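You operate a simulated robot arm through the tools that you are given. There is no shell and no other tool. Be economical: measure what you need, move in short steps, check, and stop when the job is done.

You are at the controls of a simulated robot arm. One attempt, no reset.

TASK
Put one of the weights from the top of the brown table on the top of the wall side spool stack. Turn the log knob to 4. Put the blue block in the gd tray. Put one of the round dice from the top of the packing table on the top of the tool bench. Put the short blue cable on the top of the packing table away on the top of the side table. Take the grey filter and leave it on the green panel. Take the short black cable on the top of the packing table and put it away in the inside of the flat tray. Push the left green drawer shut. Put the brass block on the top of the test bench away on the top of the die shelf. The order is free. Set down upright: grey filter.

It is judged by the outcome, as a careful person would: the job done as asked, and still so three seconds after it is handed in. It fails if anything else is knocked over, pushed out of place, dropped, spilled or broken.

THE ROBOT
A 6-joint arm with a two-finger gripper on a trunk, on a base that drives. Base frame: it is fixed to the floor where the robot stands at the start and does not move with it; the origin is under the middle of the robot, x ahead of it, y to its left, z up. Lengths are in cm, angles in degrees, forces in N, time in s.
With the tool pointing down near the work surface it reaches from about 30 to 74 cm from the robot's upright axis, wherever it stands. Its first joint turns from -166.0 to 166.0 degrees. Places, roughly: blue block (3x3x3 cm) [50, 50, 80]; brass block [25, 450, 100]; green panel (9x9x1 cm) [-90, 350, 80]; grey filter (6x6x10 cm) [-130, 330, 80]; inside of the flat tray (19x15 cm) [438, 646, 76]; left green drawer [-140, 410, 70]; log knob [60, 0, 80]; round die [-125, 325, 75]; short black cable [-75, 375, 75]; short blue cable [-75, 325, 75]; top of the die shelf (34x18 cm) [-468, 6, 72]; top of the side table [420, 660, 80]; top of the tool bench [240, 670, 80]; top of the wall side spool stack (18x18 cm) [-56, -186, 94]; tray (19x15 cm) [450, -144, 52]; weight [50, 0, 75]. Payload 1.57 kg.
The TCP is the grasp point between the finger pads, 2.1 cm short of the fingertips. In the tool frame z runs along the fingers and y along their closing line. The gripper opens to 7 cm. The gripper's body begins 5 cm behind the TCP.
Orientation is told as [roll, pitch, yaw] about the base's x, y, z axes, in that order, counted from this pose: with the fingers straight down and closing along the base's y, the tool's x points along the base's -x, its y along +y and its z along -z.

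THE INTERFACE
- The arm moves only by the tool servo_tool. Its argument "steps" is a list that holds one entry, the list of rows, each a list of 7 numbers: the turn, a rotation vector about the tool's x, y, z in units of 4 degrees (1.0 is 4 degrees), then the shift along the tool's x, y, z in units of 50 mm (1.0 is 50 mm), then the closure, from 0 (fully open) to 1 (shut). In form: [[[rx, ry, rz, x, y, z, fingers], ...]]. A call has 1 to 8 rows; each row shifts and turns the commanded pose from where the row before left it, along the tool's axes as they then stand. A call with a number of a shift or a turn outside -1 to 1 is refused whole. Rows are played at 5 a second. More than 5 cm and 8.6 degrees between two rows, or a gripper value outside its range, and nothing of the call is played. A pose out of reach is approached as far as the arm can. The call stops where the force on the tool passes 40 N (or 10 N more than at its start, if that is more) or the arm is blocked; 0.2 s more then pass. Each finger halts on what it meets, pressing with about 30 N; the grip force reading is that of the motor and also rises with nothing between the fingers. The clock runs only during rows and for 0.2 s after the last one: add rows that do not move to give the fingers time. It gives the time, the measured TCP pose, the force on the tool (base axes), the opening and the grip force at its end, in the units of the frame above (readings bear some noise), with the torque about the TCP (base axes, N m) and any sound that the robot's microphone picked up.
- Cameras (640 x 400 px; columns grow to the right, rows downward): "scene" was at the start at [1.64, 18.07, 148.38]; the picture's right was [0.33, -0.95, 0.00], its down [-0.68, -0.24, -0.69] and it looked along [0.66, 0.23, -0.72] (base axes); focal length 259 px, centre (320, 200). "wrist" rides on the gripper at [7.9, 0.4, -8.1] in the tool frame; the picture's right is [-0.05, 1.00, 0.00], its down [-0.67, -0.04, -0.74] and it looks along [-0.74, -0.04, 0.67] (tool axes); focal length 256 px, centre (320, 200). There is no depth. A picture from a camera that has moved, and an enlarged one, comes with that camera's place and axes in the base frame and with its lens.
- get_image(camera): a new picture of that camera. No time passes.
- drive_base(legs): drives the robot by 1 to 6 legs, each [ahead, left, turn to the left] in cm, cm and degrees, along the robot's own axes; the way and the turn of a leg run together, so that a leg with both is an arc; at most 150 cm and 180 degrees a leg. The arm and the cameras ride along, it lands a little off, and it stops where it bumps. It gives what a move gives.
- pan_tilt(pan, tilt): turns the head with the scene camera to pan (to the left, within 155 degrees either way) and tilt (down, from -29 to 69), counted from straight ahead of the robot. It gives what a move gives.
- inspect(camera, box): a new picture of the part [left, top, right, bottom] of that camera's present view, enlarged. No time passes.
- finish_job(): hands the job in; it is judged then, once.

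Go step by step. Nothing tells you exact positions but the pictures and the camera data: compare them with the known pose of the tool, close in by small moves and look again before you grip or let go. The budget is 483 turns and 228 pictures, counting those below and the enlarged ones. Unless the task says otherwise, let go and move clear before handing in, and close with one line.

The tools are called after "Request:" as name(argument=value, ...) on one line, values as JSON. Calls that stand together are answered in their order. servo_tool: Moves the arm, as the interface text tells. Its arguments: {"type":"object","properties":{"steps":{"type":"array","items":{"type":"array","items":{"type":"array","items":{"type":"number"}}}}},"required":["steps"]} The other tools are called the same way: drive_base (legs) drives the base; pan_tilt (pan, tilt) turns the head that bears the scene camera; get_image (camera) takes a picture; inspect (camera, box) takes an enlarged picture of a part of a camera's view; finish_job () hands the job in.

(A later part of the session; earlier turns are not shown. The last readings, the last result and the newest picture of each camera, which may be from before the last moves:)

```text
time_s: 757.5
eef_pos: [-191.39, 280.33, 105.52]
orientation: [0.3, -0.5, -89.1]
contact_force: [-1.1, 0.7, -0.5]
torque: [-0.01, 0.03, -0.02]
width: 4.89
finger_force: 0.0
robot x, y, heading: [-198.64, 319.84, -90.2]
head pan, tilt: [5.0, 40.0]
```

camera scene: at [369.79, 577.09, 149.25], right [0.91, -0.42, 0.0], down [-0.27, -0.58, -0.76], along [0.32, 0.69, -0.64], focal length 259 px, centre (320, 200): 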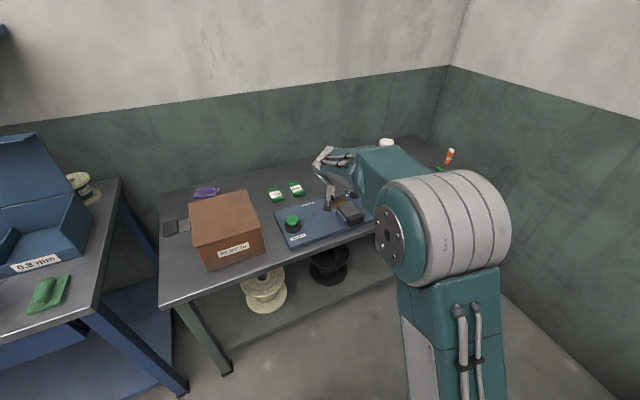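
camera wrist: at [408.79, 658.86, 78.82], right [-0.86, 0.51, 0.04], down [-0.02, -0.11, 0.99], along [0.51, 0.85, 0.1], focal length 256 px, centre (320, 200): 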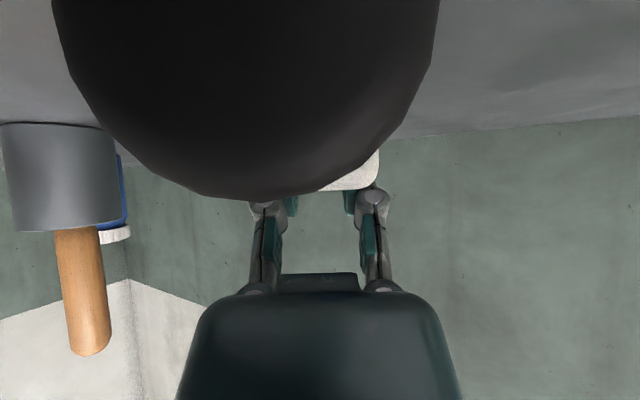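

Request:
drive_base(legs=[[0, 0, 90], [20, -5, 0]])

Request:
servo_tool(steps=[[[0, 0, 0, -0.8, 0, 0, 0.3], [0, 0, 0, -0.8, 0, 0, 0.3], [0, 0, 0, -0.8, 0, 0.3, 0.3], [0, 0, 0, -0.5, 0, 0.4, 0.3]]])

Request:
get_image(camera="wrist")

```text
time_s: 763.0
eef_pos: [-139.08, 322.64, 105.44]
orientation: [0.3, -0.5, 1.7]
contact_force: [0.8, -0.7, 0.6]
torque: [0.0, -0.02, -0.02]
width: 4.9
finger_force: 0.1
robot x, y, heading: [-178.54, 314.51, 0.1]
head pan, tilt: [5.0, 40.0]
```

```text
time_s: 764.0
eef_pos: [-124.33, 323.14, 102.18]
orientation: [0.4, -0.4, 1.7]
contact_force: [-0.7, 0.4, 0.9]
torque: [0.0, 0.0, -0.02]
width: 4.89
finger_force: 0.0
robot x, y, heading: [-178.42, 314.81, 0.4]
head pan, tilt: [5.0, 40.0]
```

```text
67 pictures are left
camera wrist: at [-132.38, 323.21, 110.18], right [0.02, 1.0, 0.01], down [0.66, -0.02, 0.75], along [0.75, -0.01, -0.66], focal length 256 px, centre (320, 200)
```

wrist: 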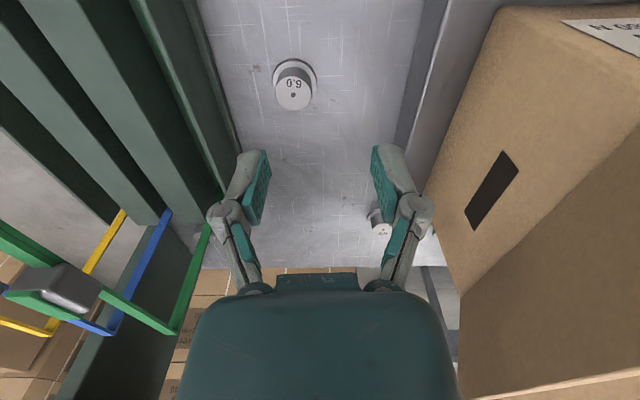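

Request:
servo_tool(steps=[[[0, 0, 0, -0.5, -0.3, 0.7, 0.3], [0, 0, 0, -0.55, -0.3, 0.7, 0.3], [0, 0, 0, 0, 0, 0.8, 0.3], [0, 0, 0, 0, 0, 0.6, 0.3]]])

Request:
get_image(camera="wrist")

```text
time_s: 765.0
eef_pos: [-119.07, 320.29, 87.98]
orientation: [0.4, -0.4, 1.7]
contact_force: [-0.3, 0.0, 0.0]
torque: [0.02, 0.0, -0.02]
width: 4.88
finger_force: 0.1
robot x, y, heading: [-178.25, 314.75, 0.4]
head pan, tilt: [5.0, 40.0]
```

```text
66 pictures are left
camera wrist: at [-127.04, 320.34, 96.15], right [0.02, 1.0, 0.01], down [0.66, -0.02, 0.75], along [0.75, -0.01, -0.66], focal length 256 px, centre (320, 200)
```

wrist: 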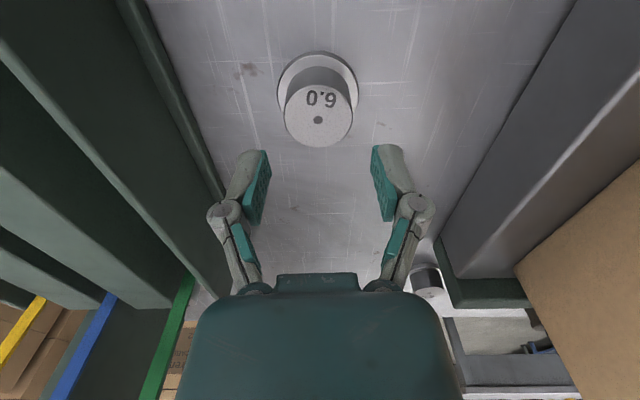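

Request:
servo_tool(steps=[[[0, 0, 0, 0.03, 0, 0.6, 0.3], [0, 0, 0, 0, 0, 0.6, 0.3], [0, 0, 0, 0, 0, 0.1, 0.3], [0, 0, 0, 0, 0, 0, 0.6], [0, 0, 0, 0, 0, 0, 0.9], [0, 0, 0, 0, 0, 0, 0.9]]])

Request:
get_image(camera="wrist")

```text
time_s: 766.4
eef_pos: [-119.04, 320.27, 81.89]
orientation: [0.3, -0.7, 1.7]
contact_force: [5.6, -0.1, 35.7]
torque: [-0.57, -0.17, 0.05]
width: 5.22
finger_force: 30.4
robot x, y, heading: [-178.24, 315.04, 0.4]
head pan, tilt: [5.0, 40.0]
```

```text
65 pictures are left
camera wrist: at [-127.14, 320.38, 89.89], right [0.02, 1.0, 0.01], down [0.66, -0.02, 0.75], along [0.75, -0.01, -0.66], focal length 256 px, centre (320, 200)
```

wrist: 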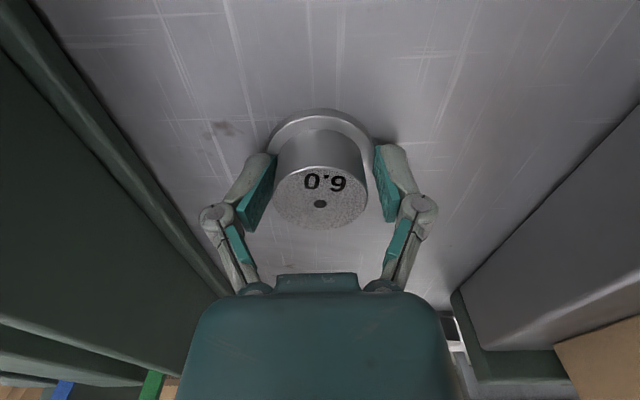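

Request:
servo_tool(steps=[[[0, 0, 0, 0, 0, 0, 0.1], [0, 0, 0, 0, 0, -0.26, 0.1], [0, 0, 0, 0, 0, 0, 0.3], [0, 0, 0, 0, 0, 0, 0.6], [0, 0, 0, 0, 0, 0, 0.8], [0, 0, 0, 0, 0, 0, 0.8], [0, 0, 0, 0, 0, 0, 0.8]]])

Request:
get_image(camera="wrist")

```text
time_s: 768.0
eef_pos: [-119.17, 320.1, 82.93]
orientation: [0.3, -0.4, 1.6]
contact_force: [-1.4, 1.3, 10.2]
torque: [0.05, 0.06, -0.03]
width: 3.91
finger_force: 29.8
robot x, y, heading: [-178.16, 314.85, 0.6]
head pan, tilt: [5.0, 40.0]
```

```text
64 pictures are left
camera wrist: at [-127.24, 320.33, 90.99], right [0.02, 1.0, 0.01], down [0.66, -0.02, 0.75], along [0.75, -0.01, -0.66], focal length 256 px, centre (320, 200)
```

wrist: 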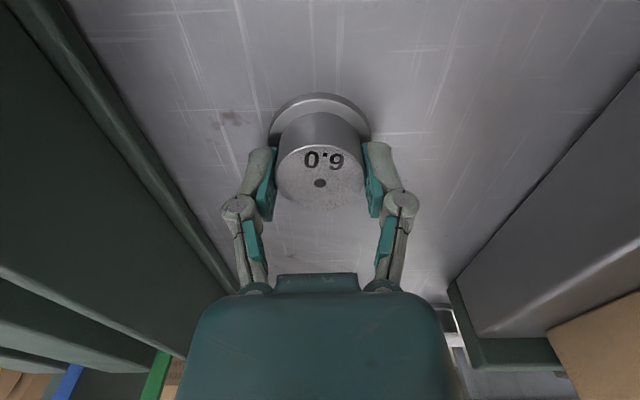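

Request:
servo_tool(steps=[[[0, 0, 0, 0, 0, -0.6, 0.8], [0, 0, 0, 0, 0, -0.9, 0.8], [0, 0, 0, 0, 0, -0.9, 0.8], [0, 0, 0, 0.4, 0, -0.8, 0.8], [0, 0, 0, 0.5, 0, -0.8, 0.8], [0, 0, 0, 0.9, 0, -0.2, 0.8], [0, 0, 0, 0.9, 0, 0, 0.8], [0, 0, 0, 0.9, 0, 0, 0.8]]])

Request:
drive_base(legs=[[-20, 5, 0], [0, 0, -90], [-65, 0, 0], [-60, 0, 0], [-60, 14, 0], [-40, 18, 0]])

Request:
get_image(camera="wrist")

```text
time_s: 769.8
eef_pos: [-137.32, 319.54, 103.79]
orientation: [0.3, -0.4, 1.7]
contact_force: [0.1, -0.7, -3.1]
torque: [-0.03, -0.02, 0.02]
width: 3.92
finger_force: 29.9
robot x, y, heading: [-178.34, 314.77, 0.5]
head pan, tilt: [5.0, 40.0]
```

```text
time_s: 786.9
eef_pos: [-163.22, 505.33, 103.71]
orientation: [0.4, -0.5, -88.6]
contact_force: [-0.5, -0.1, -3.3]
torque: [0.0, -0.02, -0.01]
width: 3.91
finger_force: 29.8
robot x, y, heading: [-167.31, 545.93, -90.1]
head pan, tilt: [5.0, 40.0]
```

```text
63 pictures are left
camera wrist: at [-163.11, 513.27, 111.82], right [1.0, -0.03, 0.01], down [-0.02, -0.66, 0.75], along [-0.02, -0.75, -0.66], focal length 256 px, centre (320, 200)
```

wrist: 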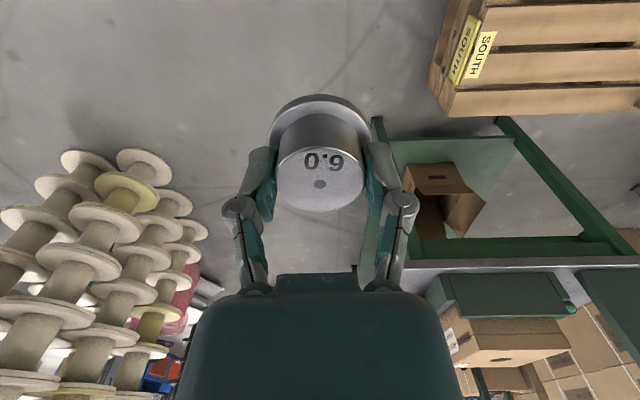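

Request:
drive_base(legs=[[0, 0, 90], [0, 45, 0], [140, 0, 0], [140, 0, 0]])

Request:
pan_tilt(pan=45, tilt=25)

Request:
get_image(camera="scene")

```text
time_s: 806.5
eef_pos: [153.11, 594.49, 103.6]
orientation: [0.2, -0.4, 1.4]
contact_force: [-0.7, -0.2, -3.2]
torque: [-0.05, -0.02, 0.0]
width: 3.92
finger_force: 29.9
robot x, y, heading: [112.36, 590.2, -0.1]
head pan, tilt: [5.0, 40.0]
```

```text
time_s: 807.6
eef_pos: [153.11, 594.63, 103.7]
orientation: [0.2, -0.4, 1.2]
contact_force: [-0.5, -0.6, -2.4]
torque: [-0.02, 0.02, -0.05]
width: 3.9
finger_force: 29.9
robot x, y, heading: [112.39, 589.97, 0.2]
head pan, tilt: [45.0, 25.0]
```

```text
62 pictures are left
camera scene: at [112.77, 612.01, 151.59], right [0.71, -0.71, 0.0], down [-0.3, -0.3, -0.91], along [0.64, 0.64, -0.42], focal length 259 px, centre (320, 200)
```

scene: 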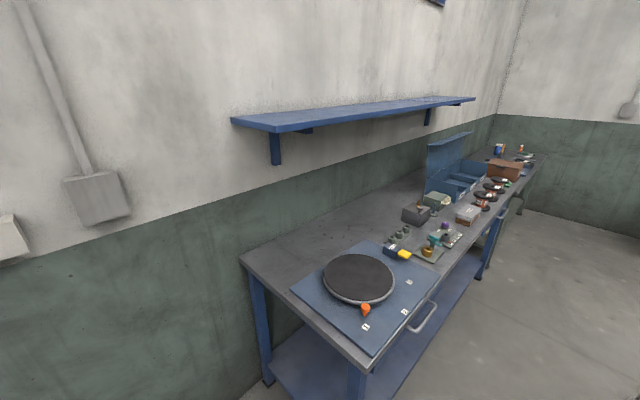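

Request:
inspect(camera="scene", box=[320, 150, 520, 290])

```text
2.86 times, centred on (420, 220) of scene
camera zoom: at [112.77, 612.01, 151.59], right [0.71, -0.71, 0.0], down [-0.3, -0.3, -0.91], along [0.64, 0.64, -0.42], focal length 740 px, centre (34, 143)
```

zoom: 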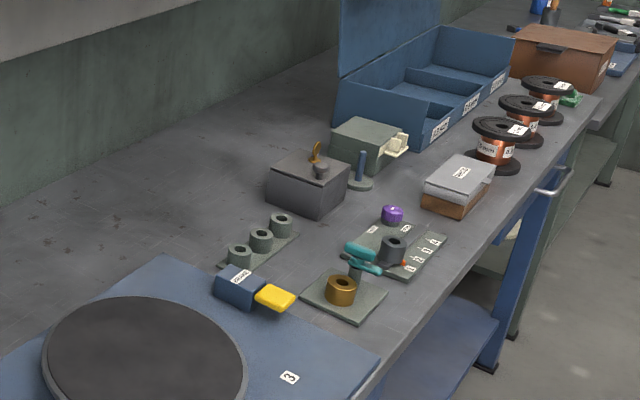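

Request:
drive_base(legs=[[112, 0, 0], [0, 0, 90], [9, 0, 0]])

Request:
pan_tilt(pan=5, tilt=45)

Request:
get_image(camera="scene")

```text
time_s: 817.8
eef_pos: [219.75, 639.58, 103.83]
orientation: [0.3, -0.3, 91.0]
contact_force: [-0.1, 0.6, -2.8]
torque: [-0.03, -0.01, -0.04]
width: 3.95
finger_force: 29.5
robot x, y, heading: [224.41, 598.29, 89.7]
head pan, tilt: [45.0, 25.0]
```

```text
time_s: 818.9
eef_pos: [219.68, 639.5, 103.77]
orientation: [0.3, -0.3, 91.0]
contact_force: [0.2, 1.0, -3.1]
torque: [0.0, 0.0, -0.02]
width: 3.92
finger_force: 30.0
robot x, y, heading: [223.91, 598.42, 90.0]
head pan, tilt: [5.0, 45.0]
```

```text
60 pictures are left
camera scene: at [207.75, 600.68, 148.54], right [1.0, 0.08, 0.0], down [0.06, -0.7, -0.71], along [-0.06, 0.7, -0.71], focal length 259 px, centre (320, 200)
```

scene: 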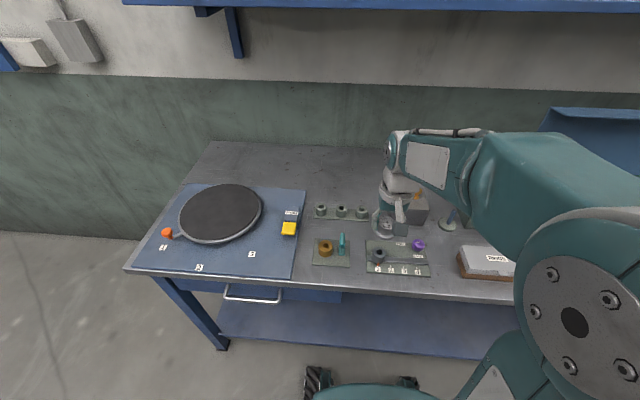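

Request:
drive_base(legs=[[4, 0, 0]])

Request:
servo_tool(steps=[[[0, 0, 0, -0.8, 0, 0.2, 0.8], [0, 0, 0, -0.8, 0, 0.2, 0.8], [0, 0, 0, -0.8, 0, 0.2, 0.8], [0, 0, 0, -0.8, 0, 0.2, 0.8], [0, 0, 0, -0.8, 0, 0.2, 0.8], [0, 0, 0, -0.8, 0, 0.2, 0.8], [0, 0, 0, -0.6, 0, 0.2, 0.8]]])

Request:
get_image(camera="wrist")

```text
time_s: 819.8
eef_pos: [219.69, 643.39, 103.7]
orientation: [0.3, -0.3, 91.1]
contact_force: [0.1, 0.1, -1.3]
torque: [-0.01, 0.02, 0.02]
width: 3.89
finger_force: 30.2
robot x, y, heading: [223.87, 602.51, 89.6]
head pan, tilt: [5.0, 45.0]
```

```text
time_s: 821.4
eef_pos: [219.12, 670.62, 96.92]
orientation: [0.3, -0.3, 91.0]
contact_force: [0.7, 0.1, -1.5]
torque: [0.02, -0.02, -0.01]
width: 3.89
finger_force: 30.3
robot x, y, heading: [224.06, 602.37, 89.8]
head pan, tilt: [5.0, 45.0]
```

```text
59 pictures are left
camera wrist: at [218.89, 662.57, 104.96], right [-1.0, 0.03, 0.0], down [0.03, 0.66, 0.75], along [0.02, 0.75, -0.66], focal length 256 px, centre (320, 200)
```

wrist: 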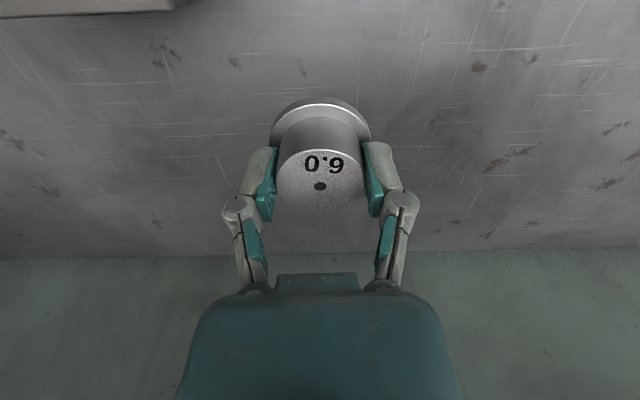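

Request:
servo_tool(steps=[[[0, 0, 0, 0, 0, 0.7, 0.8], [0, 0, 0, 0, 0, 0.7, 0.8], [0, 0, 0, 0, 0, 0.5, 0.8], [0, 0, 0, 0, 0, 0.2, 0.8], [0, 0, 0, 0, 0, 0, 0.8]]])

Request:
servo_tool(steps=[[[0, 0, 0, 0, 0, 0.1, 0.8], [0, 0, 0, 0, 0, 0.1, 0.8], [0, 0, 0, 0, 0, 0.1, 0.8], [0, 0, 0, 0, 0, 0.1, 0.8], [0, 0, 0, 0, 0, 0, 0.8]]])

```text
time_s: 822.4
eef_pos: [219.17, 670.8, 87.48]
orientation: [0.3, -1.0, 91.1]
contact_force: [1.6, -5.4, 13.3]
torque: [-0.48, -0.17, -0.03]
width: 3.95
finger_force: 30.2
robot x, y, heading: [223.83, 602.27, 89.7]
head pan, tilt: [5.0, 45.0]
stopped in row 5: the force on the tool passed its limit at 48 N (the readings are from after the stop); the commanded pose is now the measured one
```

```text
time_s: 822.8
eef_pos: [219.14, 670.95, 87.47]
orientation: [0.3, -1.3, 91.2]
contact_force: [1.2, -6.9, 12.4]
torque: [-0.47, -0.23, -0.04]
width: 3.94
finger_force: 30.6
robot x, y, heading: [223.96, 602.55, 89.9]
head pan, tilt: [5.0, 45.0]
stopped in row 2: the force on the tool passed its limit at 44 N (the readings are from after the stop); the commanded pose is now the measured one
```

Request:
servo_tool(steps=[[[0, 0, 0, 0, 0, -0.02, 0.4], [0, 0, 0, 0, 0, 0, 0.3], [0, 0, 0, 0, 0, -0.3, 0.2], [0, 0, 0, 0, 0, -0.8, 0.2], [0, 0, 0, 0, 0, -0.6, 0.2]]])

Request:
get_image(camera="wrist")

```text
time_s: 824.0
eef_pos: [219.09, 670.79, 96.01]
orientation: [0.3, -1.3, 91.0]
contact_force: [-0.1, -0.9, 0.8]
torque: [0.02, -0.01, -0.02]
width: 5.58
finger_force: 0.0
robot x, y, heading: [223.95, 602.86, 89.8]
head pan, tilt: [5.0, 45.0]
```

```text
58 pictures are left
camera wrist: at [218.88, 662.62, 103.82], right [-1.0, 0.03, 0.01], down [0.03, 0.65, 0.76], along [0.02, 0.76, -0.65], focal length 256 px, centre (320, 200)
```

wrist: 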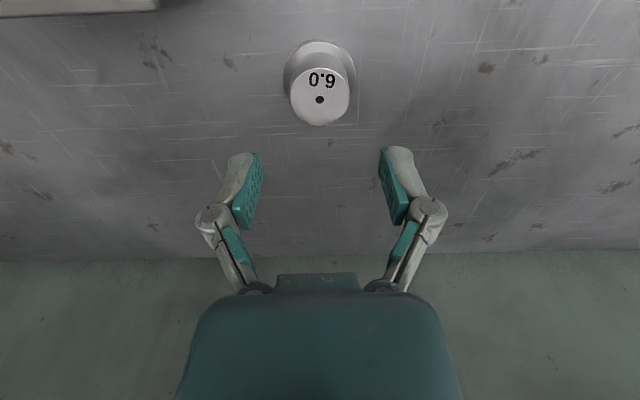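

Die placed on the tool bench. Retract and look toward the test bench for the brass block.

Request:
servo_tool(steps=[[[0, 0.2, 0, 0.8, 0, -0.3, 0.3], [0, 0, 0, 0.8, 0, -0.3, 0.3], [0, 0, 0, 0.8, 0, -0.3, 0.3], [0, 0, 0, 0.8, 0, -0.3, 0.3], [0, 0, 0, 0.8, 0, -0.3, 0.3], [0, 0, 0, 0.8, 0, -0.3, 0.3], [0, 0, 0, 0.7, 0, 0, 0.3]]])

Request:
drive_base(legs=[[-12, 0, 0], [0, 0, 90]])

Request:
pan_tilt(pan=36, tilt=20)

Request:
inspect(camera="scene", box=[220, 140, 420, 280])

```text
time_s: 825.6
eef_pos: [219.79, 643.01, 104.57]
orientation: [0.3, -0.4, 91.2]
contact_force: [-0.5, 0.5, -0.4]
torque: [-0.05, 0.04, 0.01]
width: 4.88
finger_force: 0.0
robot x, y, heading: [224.14, 602.21, 89.4]
head pan, tilt: [5.0, 45.0]
```

```text
time_s: 830.8
eef_pos: [183.67, 584.84, 104.59]
orientation: [0.3, -0.5, -176.8]
contact_force: [-0.5, 0.1, -0.4]
torque: [-0.02, 0.01, 0.02]
width: 4.9
finger_force: 0.1
robot x, y, heading: [223.88, 590.61, -178.1]
head pan, tilt: [5.0, 45.0]
```

```text
time_s: 831.7
eef_pos: [183.58, 584.85, 104.5]
orientation: [0.3, -0.5, -176.8]
contact_force: [0.1, -0.3, -0.2]
torque: [0.0, -0.02, -0.02]
width: 4.91
finger_force: 0.0
robot x, y, heading: [223.87, 590.63, -178.1]
head pan, tilt: [36.0, 20.0]
```

```text
2.86 times, centred on (320, 210) of scene
camera zoom: at [222.97, 569.44, 152.39], right [-0.61, 0.79, 0.0], down [0.27, 0.21, -0.94], along [-0.74, -0.58, -0.34], focal length 740 px, centre (320, 171)
```

zoom: 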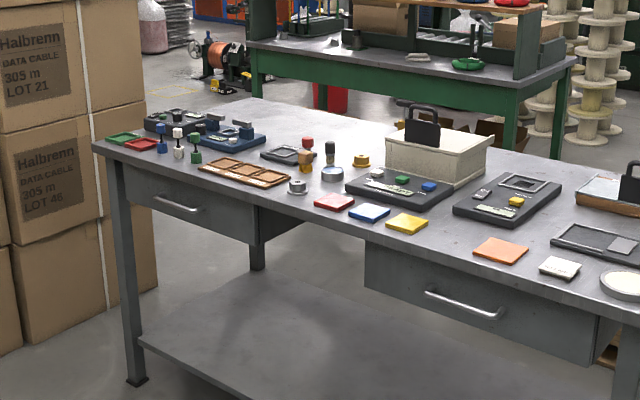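

Request:
drive_base(legs=[[130, 0, -1.9], [140, 0, 0], [118, 0, 0], [0, 45, 0], [0, 0, 90]])

Request:
drive_base(legs=[[40, -18, 0], [60, -14, 0], [65, 0, 0]])

```text
time_s: 856.6
eef_pos: [-160.04, 503.0, 104.65]
orientation: [0.2, -0.5, -88.4]
contact_force: [0.9, -0.4, -0.4]
torque: [-0.03, -0.02, -0.02]
width: 4.89
finger_force: 0.1
robot x, y, heading: [-164.95, 543.53, -89.7]
head pan, tilt: [36.0, 20.0]
```

```text
time_s: 865.6
eef_pos: [-191.98, 337.4, 104.6]
orientation: [0.3, -0.4, -88.7]
contact_force: [0.5, -0.1, 0.2]
torque: [-0.02, 0.0, 0.03]
width: 4.89
finger_force: 0.0
robot x, y, heading: [-195.94, 377.9, -90.2]
head pan, tilt: [36.0, 20.0]
```

Request:
drive_base(legs=[[55, 25, 0]])

Request:
drive_base(legs=[[50, 0.5, 0], [45, 0, 0]])

```text
time_s: 869.0
eef_pos: [-166.92, 282.29, 104.67]
orientation: [0.4, -0.6, -88.6]
contact_force: [1.1, -0.5, 0.1]
torque: [0.0, 0.01, 0.0]
width: 4.9
finger_force: 0.0
robot x, y, heading: [-171.45, 322.62, -90.2]
head pan, tilt: [36.0, 20.0]
```

```text
time_s: 874.3
eef_pos: [-166.87, 187.01, 104.57]
orientation: [0.2, -0.5, -88.9]
contact_force: [-0.1, -0.1, 0.7]
torque: [-0.01, 0.0, 0.03]
width: 4.91
finger_force: 0.1
robot x, y, heading: [-171.1, 227.67, -90.2]
head pan, tilt: [36.0, 20.0]
```

Request:
drive_base(legs=[[5, 75, 0], [0, 78, 0], [0, 0, 90], [0, 95, 0], [0, 95, 0]])

Request:
pan_tilt(pan=20, tilt=40)

Request:
get_image(camera="scene")

```text
time_s: 895.1
eef_pos: [24.87, 414.34, 104.55]
orientation: [0.5, -0.5, 0.6]
contact_force: [0.0, -0.3, 0.1]
torque: [0.01, 0.0, 0.02]
width: 4.9
finger_force: 0.0
robot x, y, heading: [-15.93, 410.36, -0.7]
head pan, tilt: [36.0, 20.0]
```

```text
time_s: 895.9
eef_pos: [24.83, 414.4, 104.62]
orientation: [0.3, -0.5, 0.7]
contact_force: [0.5, 0.6, -0.7]
torque: [0.03, -0.01, 0.03]
width: 4.9
finger_force: 0.1
robot x, y, heading: [-15.86, 410.51, -0.7]
head pan, tilt: [20.0, 40.0]
```

```text
56 pictures are left
camera scene: at [-13.53, 428.75, 149.27], right [0.33, -0.94, 0.0], down [-0.61, -0.21, -0.77], along [0.72, 0.25, -0.64], focal length 259 px, centre (320, 200)
```

scene: 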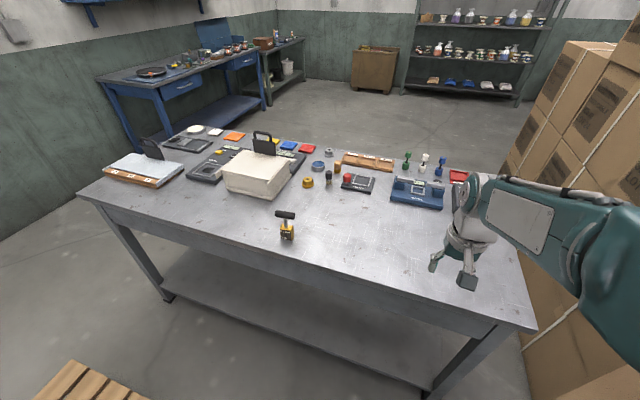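

Request:
inspect(camera="scene", box=[250, 140, 390, 250])

```text
3.64 times, centred on (320, 195) of scene
camera zoom: at [-13.53, 428.75, 149.27], right [0.33, -0.94, 0.0], down [-0.61, -0.21, -0.77], along [0.72, 0.25, -0.64], focal length 941 px, centre (320, 218)
```

zoom: 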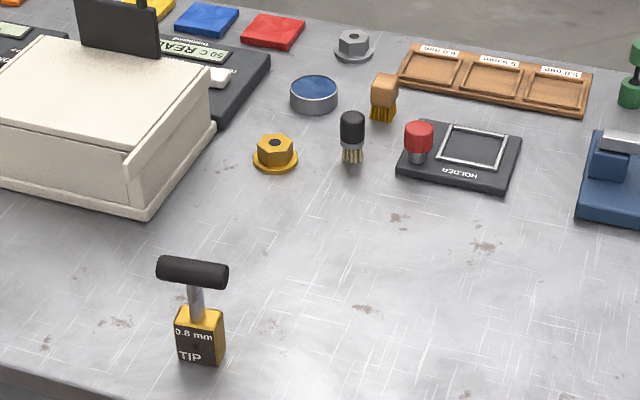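

Request:
drive_base(legs=[[2, 10, 0.7]])

Request:
servo_tool(steps=[[[0, 0, 1, 0, 0, -0.1, 0.3], [0, 0, 1, 0, 0, -0.1, 0.3], [0, 0, 1, 0, 0, -0.1, 0.3], [0, 0, 1, 0, 0, 0, 0.3], [0, 0, 1, 0, 0, 0, 0.3], [0, 0, 1, 0, 0, 0, 0.3], [0, 0, 1, 0, 0, 0, 0.3], [0, 0, 1, 0, 0, 0, 0.3]]])

Request:
servo_tool(steps=[[[0, 0, 1, 0, 0, 0, 0.3], [0, 0, 1, 0, 0, 0, 0.3], [0, 0, 1, 0, 0, 0, 0.3], [0, 0, 1, 0, 0, 0, 0.3], [0, 0, 1, 0, 0, 0, 0.3], [0, 0, 1, 0, 0, 0, 0.3], [0, 0, 1, 0, 0, 0, 0.3], [0, 0, 1, 0, 0, 0, 0.3]]])

Request:
servo_tool(steps=[[[0, 0, 1, 0, 0, 0, 0.3], [0, 0, 1, 0, 0, 0, 0.3], [0, 0, 1, 0, 0, 0, 0.3], [0, 0, 0.5, 0, 0, 0, 0.3]]])

```text
time_s: 897.0
eef_pos: [26.86, 422.92, 104.66]
orientation: [0.9, -0.6, 1.1]
contact_force: [0.6, 0.3, 0.5]
torque: [0.02, 0.0, 0.05]
width: 4.89
finger_force: 0.1
robot x, y, heading: [-13.75, 419.88, -0.1]
head pan, tilt: [20.0, 40.0]
```

```text
time_s: 898.8
eef_pos: [26.71, 424.84, 106.02]
orientation: [0.2, -0.5, -30.8]
contact_force: [0.1, -0.6, 0.1]
torque: [-0.03, 0.03, 0.01]
width: 4.88
finger_force: 0.1
robot x, y, heading: [-13.55, 420.01, 0.0]
head pan, tilt: [20.0, 40.0]
```

```text
time_s: 900.6
eef_pos: [26.77, 424.43, 106.07]
orientation: [0.6, -0.2, -62.8]
contact_force: [0.6, -0.1, 0.0]
torque: [-0.02, 0.01, 0.0]
width: 4.9
finger_force: 0.0
robot x, y, heading: [-13.59, 419.96, 0.2]
head pan, tilt: [20.0, 40.0]
```

```text
time_s: 901.6
eef_pos: [26.86, 424.44, 106.25]
orientation: [0.5, -0.1, -76.9]
contact_force: [-0.3, 0.0, -0.7]
torque: [-0.03, 0.03, 0.02]
width: 4.95
finger_force: 0.1
robot x, y, heading: [-13.81, 419.67, 0.0]
head pan, tilt: [20.0, 40.0]
```

Request:
servo_tool(steps=[[[0, 0, 0, 0.84, 0.47, 0, 0.3], [0, 0, 0, 0.84, 0.47, 0, 0.3], [0, 0, 0, 0.84, 0.47, 0, 0.3], [0, 0, 0, 0.84, 0.47, 0, 0.3], [0, 0, 0, 0.84, 0.47, 0, 0.3], [0, 0, 0, 0.84, 0.47, 0, 0.3]]])

Request:
get_image(camera="wrist")

```text
time_s: 903.0
eef_pos: [34.96, 452.38, 106.21]
orientation: [0.5, -0.1, -76.8]
contact_force: [0.2, 1.0, 0.7]
torque: [0.03, 0.0, -0.02]
width: 4.88
finger_force: 0.0
robot x, y, heading: [-13.76, 419.8, 0.1]
head pan, tilt: [20.0, 40.0]
```

```text
54 pictures are left
camera wrist: at [33.44, 460.18, 114.37], right [0.98, 0.18, 0.01], down [0.11, -0.66, 0.75], along [0.14, -0.73, -0.67], focal length 256 px, centre (320, 200)
```

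wrist: 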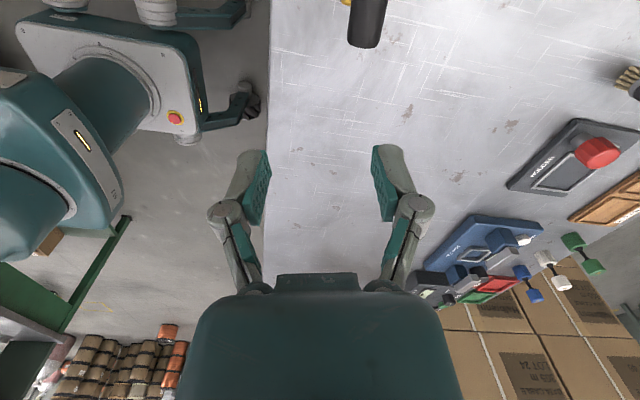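

Request:
servo_tool(steps=[[[0, 0, 0, 0.4, 0.3, 0, 0.3], [0, 0, 0, 0.4, 0.3, 0.3, 0.3], [0, 0, 0, 0, 0, 0.5, 0.3]]])

Request:
get_image(camera="wrist")

```text
time_s: 903.8
eef_pos: [36.91, 456.84, 102.19]
orientation: [0.4, -0.2, -76.8]
contact_force: [-0.4, 0.0, 1.0]
torque: [-0.02, 0.01, -0.04]
width: 4.89
finger_force: 0.0
robot x, y, heading: [-14.04, 419.72, 0.0]
head pan, tilt: [20.0, 40.0]
```

```text
53 pictures are left
camera wrist: at [35.43, 464.68, 110.4], right [0.98, 0.18, 0.01], down [0.11, -0.66, 0.75], along [0.14, -0.73, -0.67], focal length 256 px, centre (320, 200)
```

wrist: 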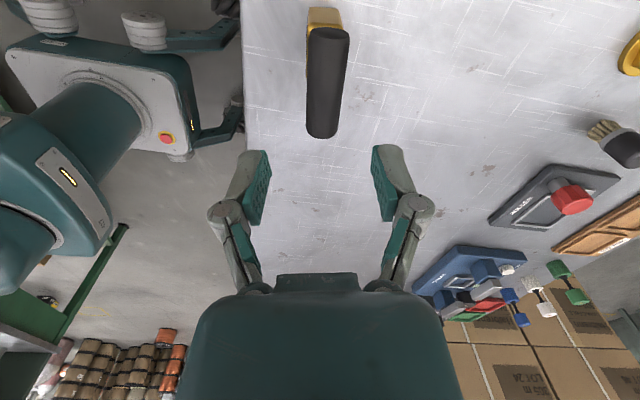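

Request:
servo_tool(steps=[[[0, 0, 0, 0.29, 0.08, 0, 0.3], [0, 0, 0, 0, 0, 0.6, 0.3], [0, 0, 0, 0, 0, 0.4, 0.3]]])

Request:
get_image(camera="wrist")

Request:
inspect(camera="scene", box=[230, 150, 370, 260])

```text
time_s: 904.6
eef_pos: [37.03, 458.43, 97.16]
orientation: [0.5, -0.1, -76.7]
contact_force: [-0.1, 0.3, 0.9]
torque: [0.03, -0.02, 0.03]
width: 4.88
finger_force: 0.1
robot x, y, heading: [-13.51, 419.59, -0.1]
head pan, tilt: [20.0, 40.0]
```

```text
52 pictures are left
camera wrist: at [35.46, 466.17, 105.36], right [0.98, 0.18, 0.01], down [0.11, -0.66, 0.75], along [0.14, -0.73, -0.67], focal length 256 px, centre (320, 200)
```

wrist: 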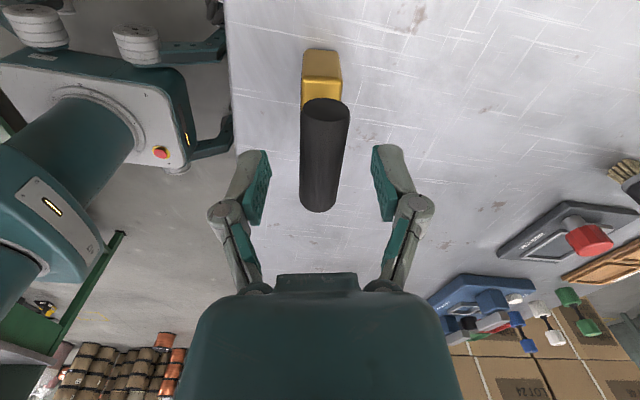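

```text
3.64 times, centred on (300, 205) of scene
camera zoom: at [-11.64, 438.29, 149.23], right [0.34, -0.94, 0.0], down [-0.6, -0.22, -0.76], along [0.72, 0.26, -0.64], focal length 941 px, centre (393, 182)
```

zoom: 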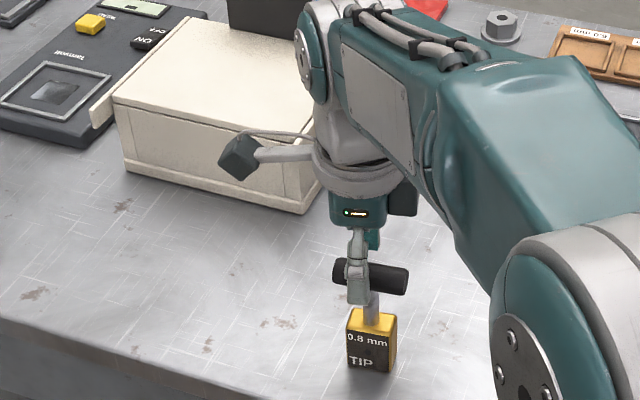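

Request:
servo_tool(steps=[[[0, 0, 0, -0.14, -0.03, 0.1, 0.3], [0, 0, 0, 0, 0, 0.15, 0.3], [0, 0, 0, 0, 0, 0, 0.6], [0, 0, 0, 0, 0, 0, 0.9], [0, 0, 0, 0, 0, 0, 0.9], [0, 0, 0, 0, 0, 0, 0.9]]])

Request:
get_image(camera="wrist")

```text
time_s: 906.0
eef_pos: [36.88, 457.68, 95.91]
orientation: [0.3, -0.1, -76.8]
contact_force: [0.6, -0.3, 0.9]
torque: [-0.06, -0.01, 0.2]
width: 1.78
finger_force: 29.9
robot x, y, heading: [-13.75, 419.76, -0.2]
head pan, tilt: [20.0, 40.0]
```

```text
50 pictures are left
camera wrist: at [35.45, 465.44, 104.06], right [0.98, 0.18, 0.01], down [0.11, -0.66, 0.75], along [0.14, -0.73, -0.67], focal length 256 px, centre (320, 200)
```

wrist: 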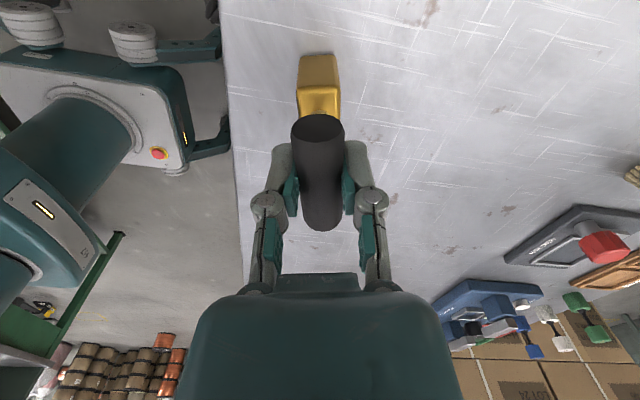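

Request:
servo_tool(steps=[[[0, 0, 0, 0, 0, -0.5, 0.9], [0, 0, 0, 0, 0, -0.9, 0.9], [0, 0, 0, 0, 0, -0.9, 0.9], [0, 0, 0, -0.84, -0.4, -0.1, 0.9], [0, 0, 0, -0.84, -0.4, 0, 0.9], [0, 0, 0, -0.84, -0.4, 0, 0.9], [0, 0, 0, -0.84, -0.4, 0, 0.9], [0, 0, 0, -0.84, -0.4, 0, 0.9]]])

Request:
servo_tool(steps=[[[0, 0, 0, -0.7, -0.5, 0, 0.9], [0, 0, 0, -0.5, -0.5, 0, 0.9]]])

Request:
get_image(camera="wrist")

```text
time_s: 907.8
eef_pos: [31.87, 434.65, 107.8]
orientation: [0.5, 0.0, -76.9]
contact_force: [-0.1, 0.1, -5.0]
torque: [0.02, -0.03, -0.01]
width: 2.11
finger_force: 29.7
robot x, y, heading: [-13.81, 419.57, -0.1]
head pan, tilt: [20.0, 40.0]
```

```text
time_s: 908.4
eef_pos: [28.19, 427.69, 107.75]
orientation: [0.5, 0.0, -76.9]
contact_force: [-0.2, 0.0, -5.0]
torque: [0.04, -0.03, 0.01]
width: 2.09
finger_force: 29.9
robot x, y, heading: [-13.86, 419.69, -0.0]
head pan, tilt: [20.0, 40.0]
```

```text
49 pictures are left
camera wrist: at [26.75, 435.53, 115.96], right [0.98, 0.18, 0.01], down [0.11, -0.66, 0.74], along [0.14, -0.73, -0.67], focal length 256 px, centre (320, 200)
```

wrist: 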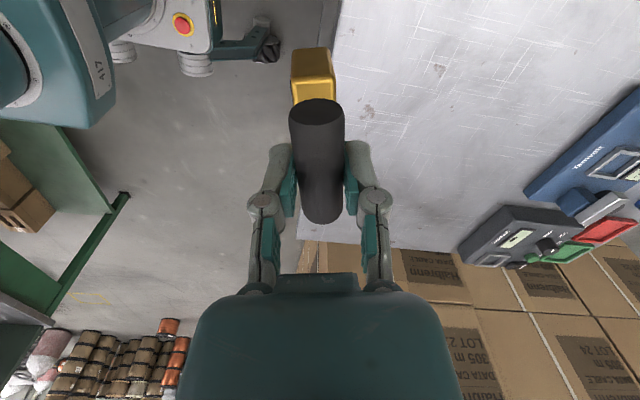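

Request:
servo_tool(steps=[[[0, 0, 0, 0.1, -0.45, 0, 0.9], [0, 0, 0, 0.1, -0.45, 0, 0.9], [0, 0, 0, 0.1, -0.45, 0, 0.9], [0, 0, 0, 0.1, -0.45, 0, 0.9]]])

Request:
drive_base(legs=[[-2, -105, 0], [0, -105, 0], [0, 0, 179]])

Request:
pan_tilt(pan=20, tilt=12)

Request:
get_image(camera="scene")

```text
time_s: 909.4
eef_pos: [19.13, 427.77, 107.85]
orientation: [0.5, 0.0, -76.8]
contact_force: [0.3, 0.2, -4.6]
torque: [-0.02, 0.01, -0.01]
width: 2.07
finger_force: 30.2
robot x, y, heading: [-14.0, 419.6, 0.1]
head pan, tilt: [20.0, 40.0]
```

```text
time_s: 927.1
eef_pos: [-49.19, 204.27, 107.75]
orientation: [0.5, -0.1, 100.8]
contact_force: [0.1, -0.3, -5.4]
torque: [0.01, -0.01, 0.01]
width: 2.08
finger_force: 29.7
robot x, y, heading: [-16.07, 210.71, 177.7]
head pan, tilt: [20.0, 40.0]
```

```text
time_s: 928.0
eef_pos: [-49.31, 204.37, 107.77]
orientation: [0.5, 0.0, 100.8]
contact_force: [-0.5, 0.6, -4.2]
torque: [0.0, 0.0, 0.02]
width: 2.06
finger_force: 30.0
robot x, y, heading: [-15.84, 210.76, 177.3]
head pan, tilt: [20.0, 12.0]
```

```text
48 pictures are left
camera scene: at [-19.83, 192.31, 153.69], right [-0.3, 0.95, 0.0], down [0.2, 0.06, -0.98], along [-0.93, -0.3, -0.21], focal length 259 px, centre (320, 200)
```

scene: 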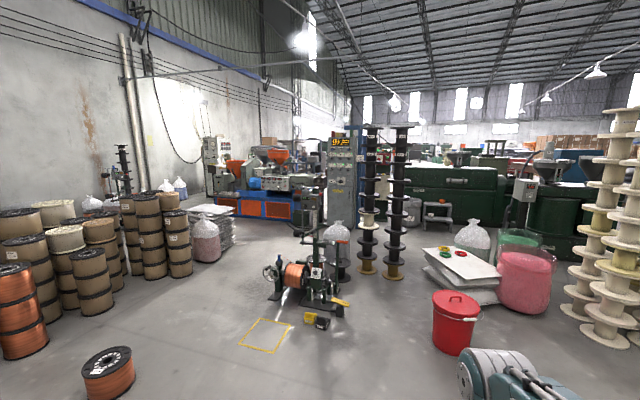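

Request:
inspect(camera="scene", box=[190, 130, 370, 250])

```text
3.33 times, centred on (280, 190) of scene
camera zoom: at [-19.83, 192.31, 153.69], right [-0.3, 0.95, 0.0], down [0.2, 0.06, -0.98], along [-0.93, -0.3, -0.21], focal length 863 px, centre (453, 233)
```

zoom: 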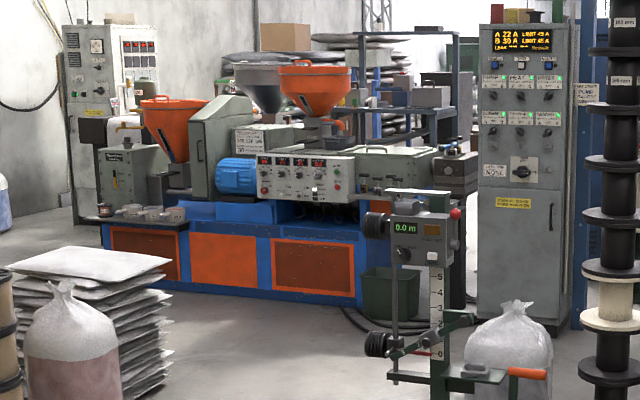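

Request:
drive_base(legs=[[0, 0, 2.5], [67, 55, 0], [67, 55, 0], [22, 87, 0], [70, 0, 0]])

Request:
pan_tilt(pan=0, tilt=20)

Request:
get_image(camera="scene")

```text
time_s: 944.9
eef_pos: [-275.39, 6.95, 107.87]
orientation: [0.6, 0.0, 102.7]
contact_force: [-0.3, 0.3, -5.0]
torque: [0.0, 0.03, 0.01]
width: 2.07
finger_force: 30.2
robot x, y, heading: [-242.58, 14.91, 179.4]
head pan, tilt: [20.0, 12.0]
```

```text
time_s: 945.8
eef_pos: [-275.3, 7.04, 107.79]
orientation: [0.5, -0.1, 102.9]
contact_force: [-0.1, 0.0, -4.9]
torque: [0.0, -0.02, 0.01]
width: 2.08
finger_force: 30.3
robot x, y, heading: [-242.27, 15.03, 179.5]
head pan, tilt: [0.0, 20.0]
```

```text
46 pictures are left
camera scene: at [-246.01, -0.79, 152.4], right [0.01, 1.0, 0.0], down [0.34, 0.0, -0.94], along [-0.94, 0.01, -0.34], focal length 259 px, centre (320, 200)
```

scene: 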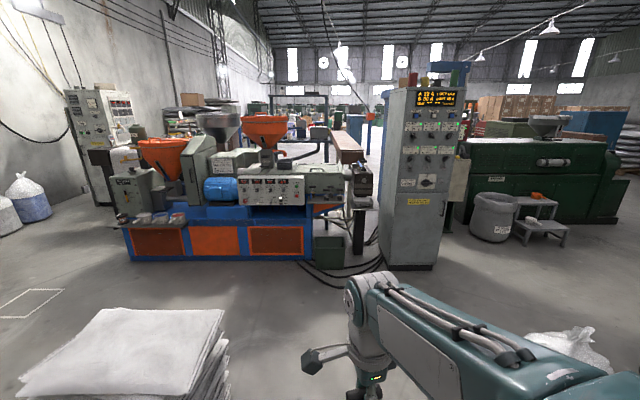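

Request:
inspect(camera="scene", box=[230, 150, 400, 270])

```text
3.33 times, centred on (315, 210) of scene
camera zoom: at [-246.01, -0.79, 152.4], right [0.01, 1.0, 0.0], down [0.34, 0.0, -0.94], along [-0.94, 0.01, -0.34], focal length 863 px, centre (337, 167)
```

zoom: 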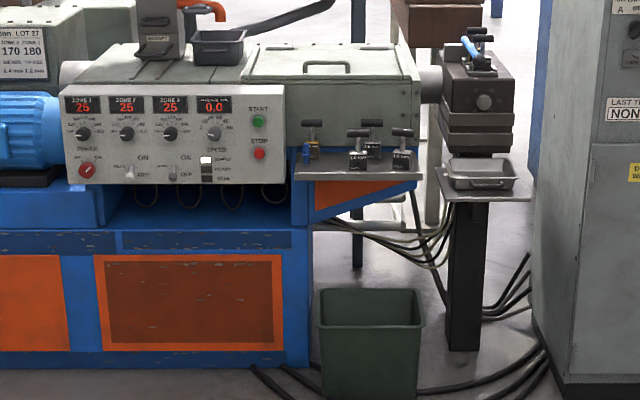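

Request:
drive_base(legs=[[90, 0, 0.5], [62, 0, 0]])

Request:
pan_tilt(pan=5, tilt=42)

Request:
get_image(camera="scene")

```text
time_s: 953.5
eef_pos: [-426.89, 7.82, 107.88]
orientation: [0.6, -0.1, 103.0]
contact_force: [-0.1, 0.1, -4.6]
torque: [-0.02, 0.04, 0.02]
width: 2.1
finger_force: 30.5
robot x, y, heading: [-394.03, 15.63, 180.0]
head pan, tilt: [0.0, 20.0]
```

```text
time_s: 954.4
eef_pos: [-426.87, 7.81, 107.8]
orientation: [0.4, -0.2, 102.9]
contact_force: [0.4, 0.2, -5.5]
torque: [-0.01, 0.03, 0.0]
width: 2.09
finger_force: 30.4
robot x, y, heading: [-393.62, 15.69, 179.5]
head pan, tilt: [5.0, 42.0]
```

```text
44 pictures are left
camera scene: at [-396.52, -0.65, 148.97], right [-0.08, 1.0, 0.0], down [0.67, 0.06, -0.74], along [-0.74, -0.06, -0.67], focal length 259 px, centre (320, 200)
```

scene: 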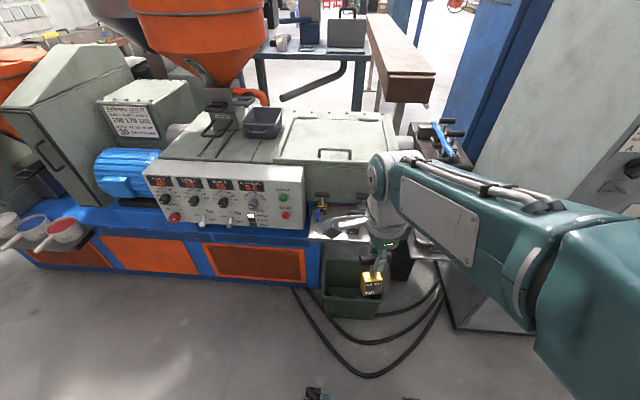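

Request:
drive_base(legs=[[0, -20, 0]])

Request:
inspect(camera="scene", box=[210, 160, 390, 290])

```text
time_s: 956.0
eef_pos: [-426.74, 27.14, 107.68]
orientation: [0.4, -0.3, 103.0]
contact_force: [0.4, -0.2, -4.0]
torque: [0.03, 0.04, -0.01]
width: 2.09
finger_force: 29.9
robot x, y, heading: [-393.78, 35.22, 179.8]
head pan, tilt: [5.0, 42.0]
```

```text
3.08 times, centred on (300, 225) of scene
camera zoom: at [-396.42, 18.41, 148.9], right [-0.08, 1.0, 0.0], down [0.67, 0.06, -0.74], along [-0.74, -0.06, -0.67], focal length 796 px, centre (382, 123)
```

zoom: 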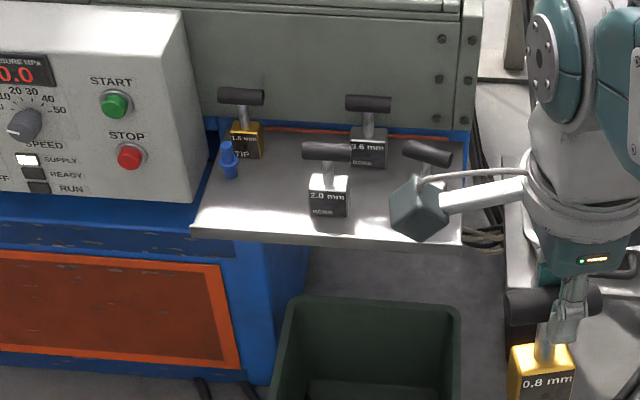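

Shelf's free spot is front-left near (-464,-3). I'll turn the tool back so the camera bracket faces the robot, then position.

Request:
servo_tool(steps=[[[0, 0, -1, 0, 0, 0, 0.9], [0, 0, -1, 0, 0, 0, 0.9], [0, 0, -1, 0, 0, 0, 0.9], [0, 0, -1, 0, 0, 0, 0.9], [0, 0, -1, 0, 0, 0, 0.9], [0, 0, -1, 0, 0, 0, 0.9], [0, 0, -1, 0, 0, 0, 0.9], [0, 0, -1, 0, 0, 0, 0.9]]])

Request:
servo_tool(steps=[[[0, 0, -1, 0, 0, 0, 0.9], [0, 0, -1, 0, 0, 0, 0.9], [0, 0, -1, 0, 0, 0, 0.9], [0, 0, -1, 0, 0, 0, 0.9], [0, 0, -1, 0, 0, 0, 0.9], [0, 0, -1, 0, 0, 0, 0.9], [0, 0, -1, 0, 0, 0, 0.9], [0, 0, -1, 0, 0, 0, 0.9]]])

Request:
servo_tool(steps=[[[0, 0, -1, 0, 0, 0, 0.9], [0, 0, -1, 0, 0, 0, 0.9], [0, 0, -1, 0, 0, 0, 0.9], [0, 0, -0.3, 0, 0, 0, 0.9]]])

Request:
drive_base(legs=[[10, 30, 0]])

Request:
get_image(camera="wrist")

```text
time_s: 957.8
eef_pos: [-426.8, 27.49, 107.85]
orientation: [0.3, -0.3, 135.1]
contact_force: [0.2, 0.4, -4.7]
torque: [-0.01, 0.03, 0.03]
width: 2.06
finger_force: 29.8
robot x, y, heading: [-393.97, 35.09, 179.7]
head pan, tilt: [5.0, 42.0]
```

```text
time_s: 959.6
eef_pos: [-426.67, 27.47, 107.73]
orientation: [0.1, -0.6, 167.0]
contact_force: [0.7, 0.1, -4.7]
torque: [-0.04, -0.03, -0.01]
width: 2.11
finger_force: 29.9
robot x, y, heading: [-393.54, 35.34, 179.8]
head pan, tilt: [5.0, 42.0]
```

```text
time_s: 960.6
eef_pos: [-426.64, 27.39, 107.87]
orientation: [0.0, -0.4, -179.8]
contact_force: [0.6, -0.4, -4.0]
torque: [-0.03, -0.02, 0.03]
width: 2.11
finger_force: 29.7
robot x, y, heading: [-393.75, 35.26, 179.5]
head pan, tilt: [5.0, 42.0]
```

```text
time_s: 962.7
eef_pos: [-436.91, -2.01, 107.87]
orientation: [0.3, -0.5, -179.8]
contact_force: [-0.8, 0.0, -4.8]
torque: [-0.03, 0.04, 0.02]
width: 2.11
finger_force: 30.2
robot x, y, heading: [-404.31, 5.69, 179.6]
head pan, tilt: [5.0, 42.0]
```

```text
42 pictures are left
camera wrist: at [-428.88, -2.34, 115.92], right [-0.05, -1.0, 0.0], down [-0.66, 0.04, 0.75], along [-0.75, 0.04, -0.66], focal length 256 px, centre (320, 200)
```

wrist: 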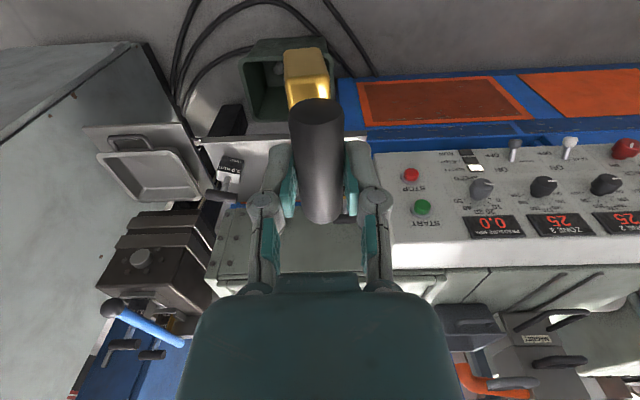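

Request:
servo_tool(steps=[[[0, 0, 0, -0.8, 0, 0, 0.9], [0, 0, 0, -0.8, 0, 0, 0.9], [0, 0, 0, -0.8, 0, 0, 0.9], [0, 0, 0, -0.8, 0, 0, 0.9], [0, 0, 0, -0.8, 0, 0, 0.9], [0, 0, 0, -0.8, 0, 0, 0.9], [0, 0, 0, -0.55, 0, 0, 0.9]]])

Request:
get_image(camera="wrist")

Request:
inspect(camera="scene", box=[230, 120, 430, 270])

```text
time_s: 964.3
eef_pos: [-463.62, -2.41, 107.92]
orientation: [0.0, -0.5, -179.8]
contact_force: [0.0, 0.1, -3.6]
torque: [-0.02, -0.01, -0.01]
width: 2.1
finger_force: 29.7
robot x, y, heading: [-404.16, 5.5, 179.5]
head pan, tilt: [5.0, 42.0]
```

```text
41 pictures are left
camera wrist: at [-455.67, -2.77, 116.08], right [-0.05, -1.0, 0.0], down [-0.66, 0.03, 0.75], along [-0.75, 0.04, -0.66], focal length 256 px, centre (320, 200)
```

wrist: 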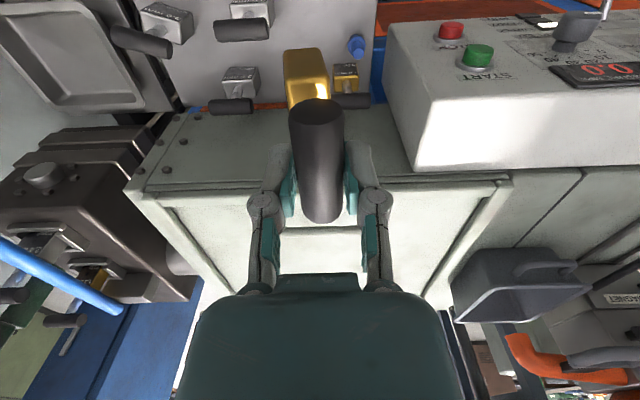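

```text
2.67 times, centred on (330, 195) of scene
camera zoom: at [-406.7, -10.75, 148.96], right [-0.08, 1.0, 0.0], down [0.67, 0.06, -0.74], along [-0.74, -0.06, -0.67], focal length 690 px, centre (293, 213)
```

zoom: 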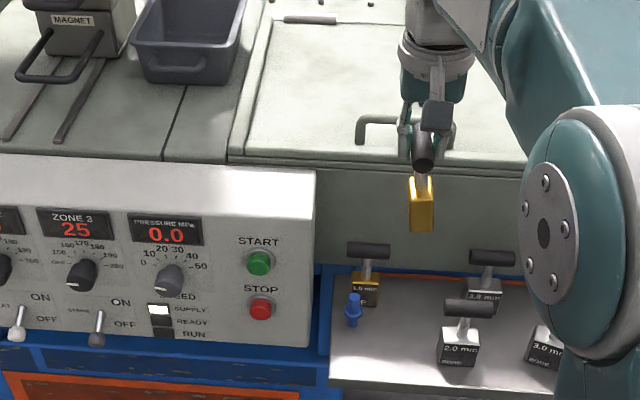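

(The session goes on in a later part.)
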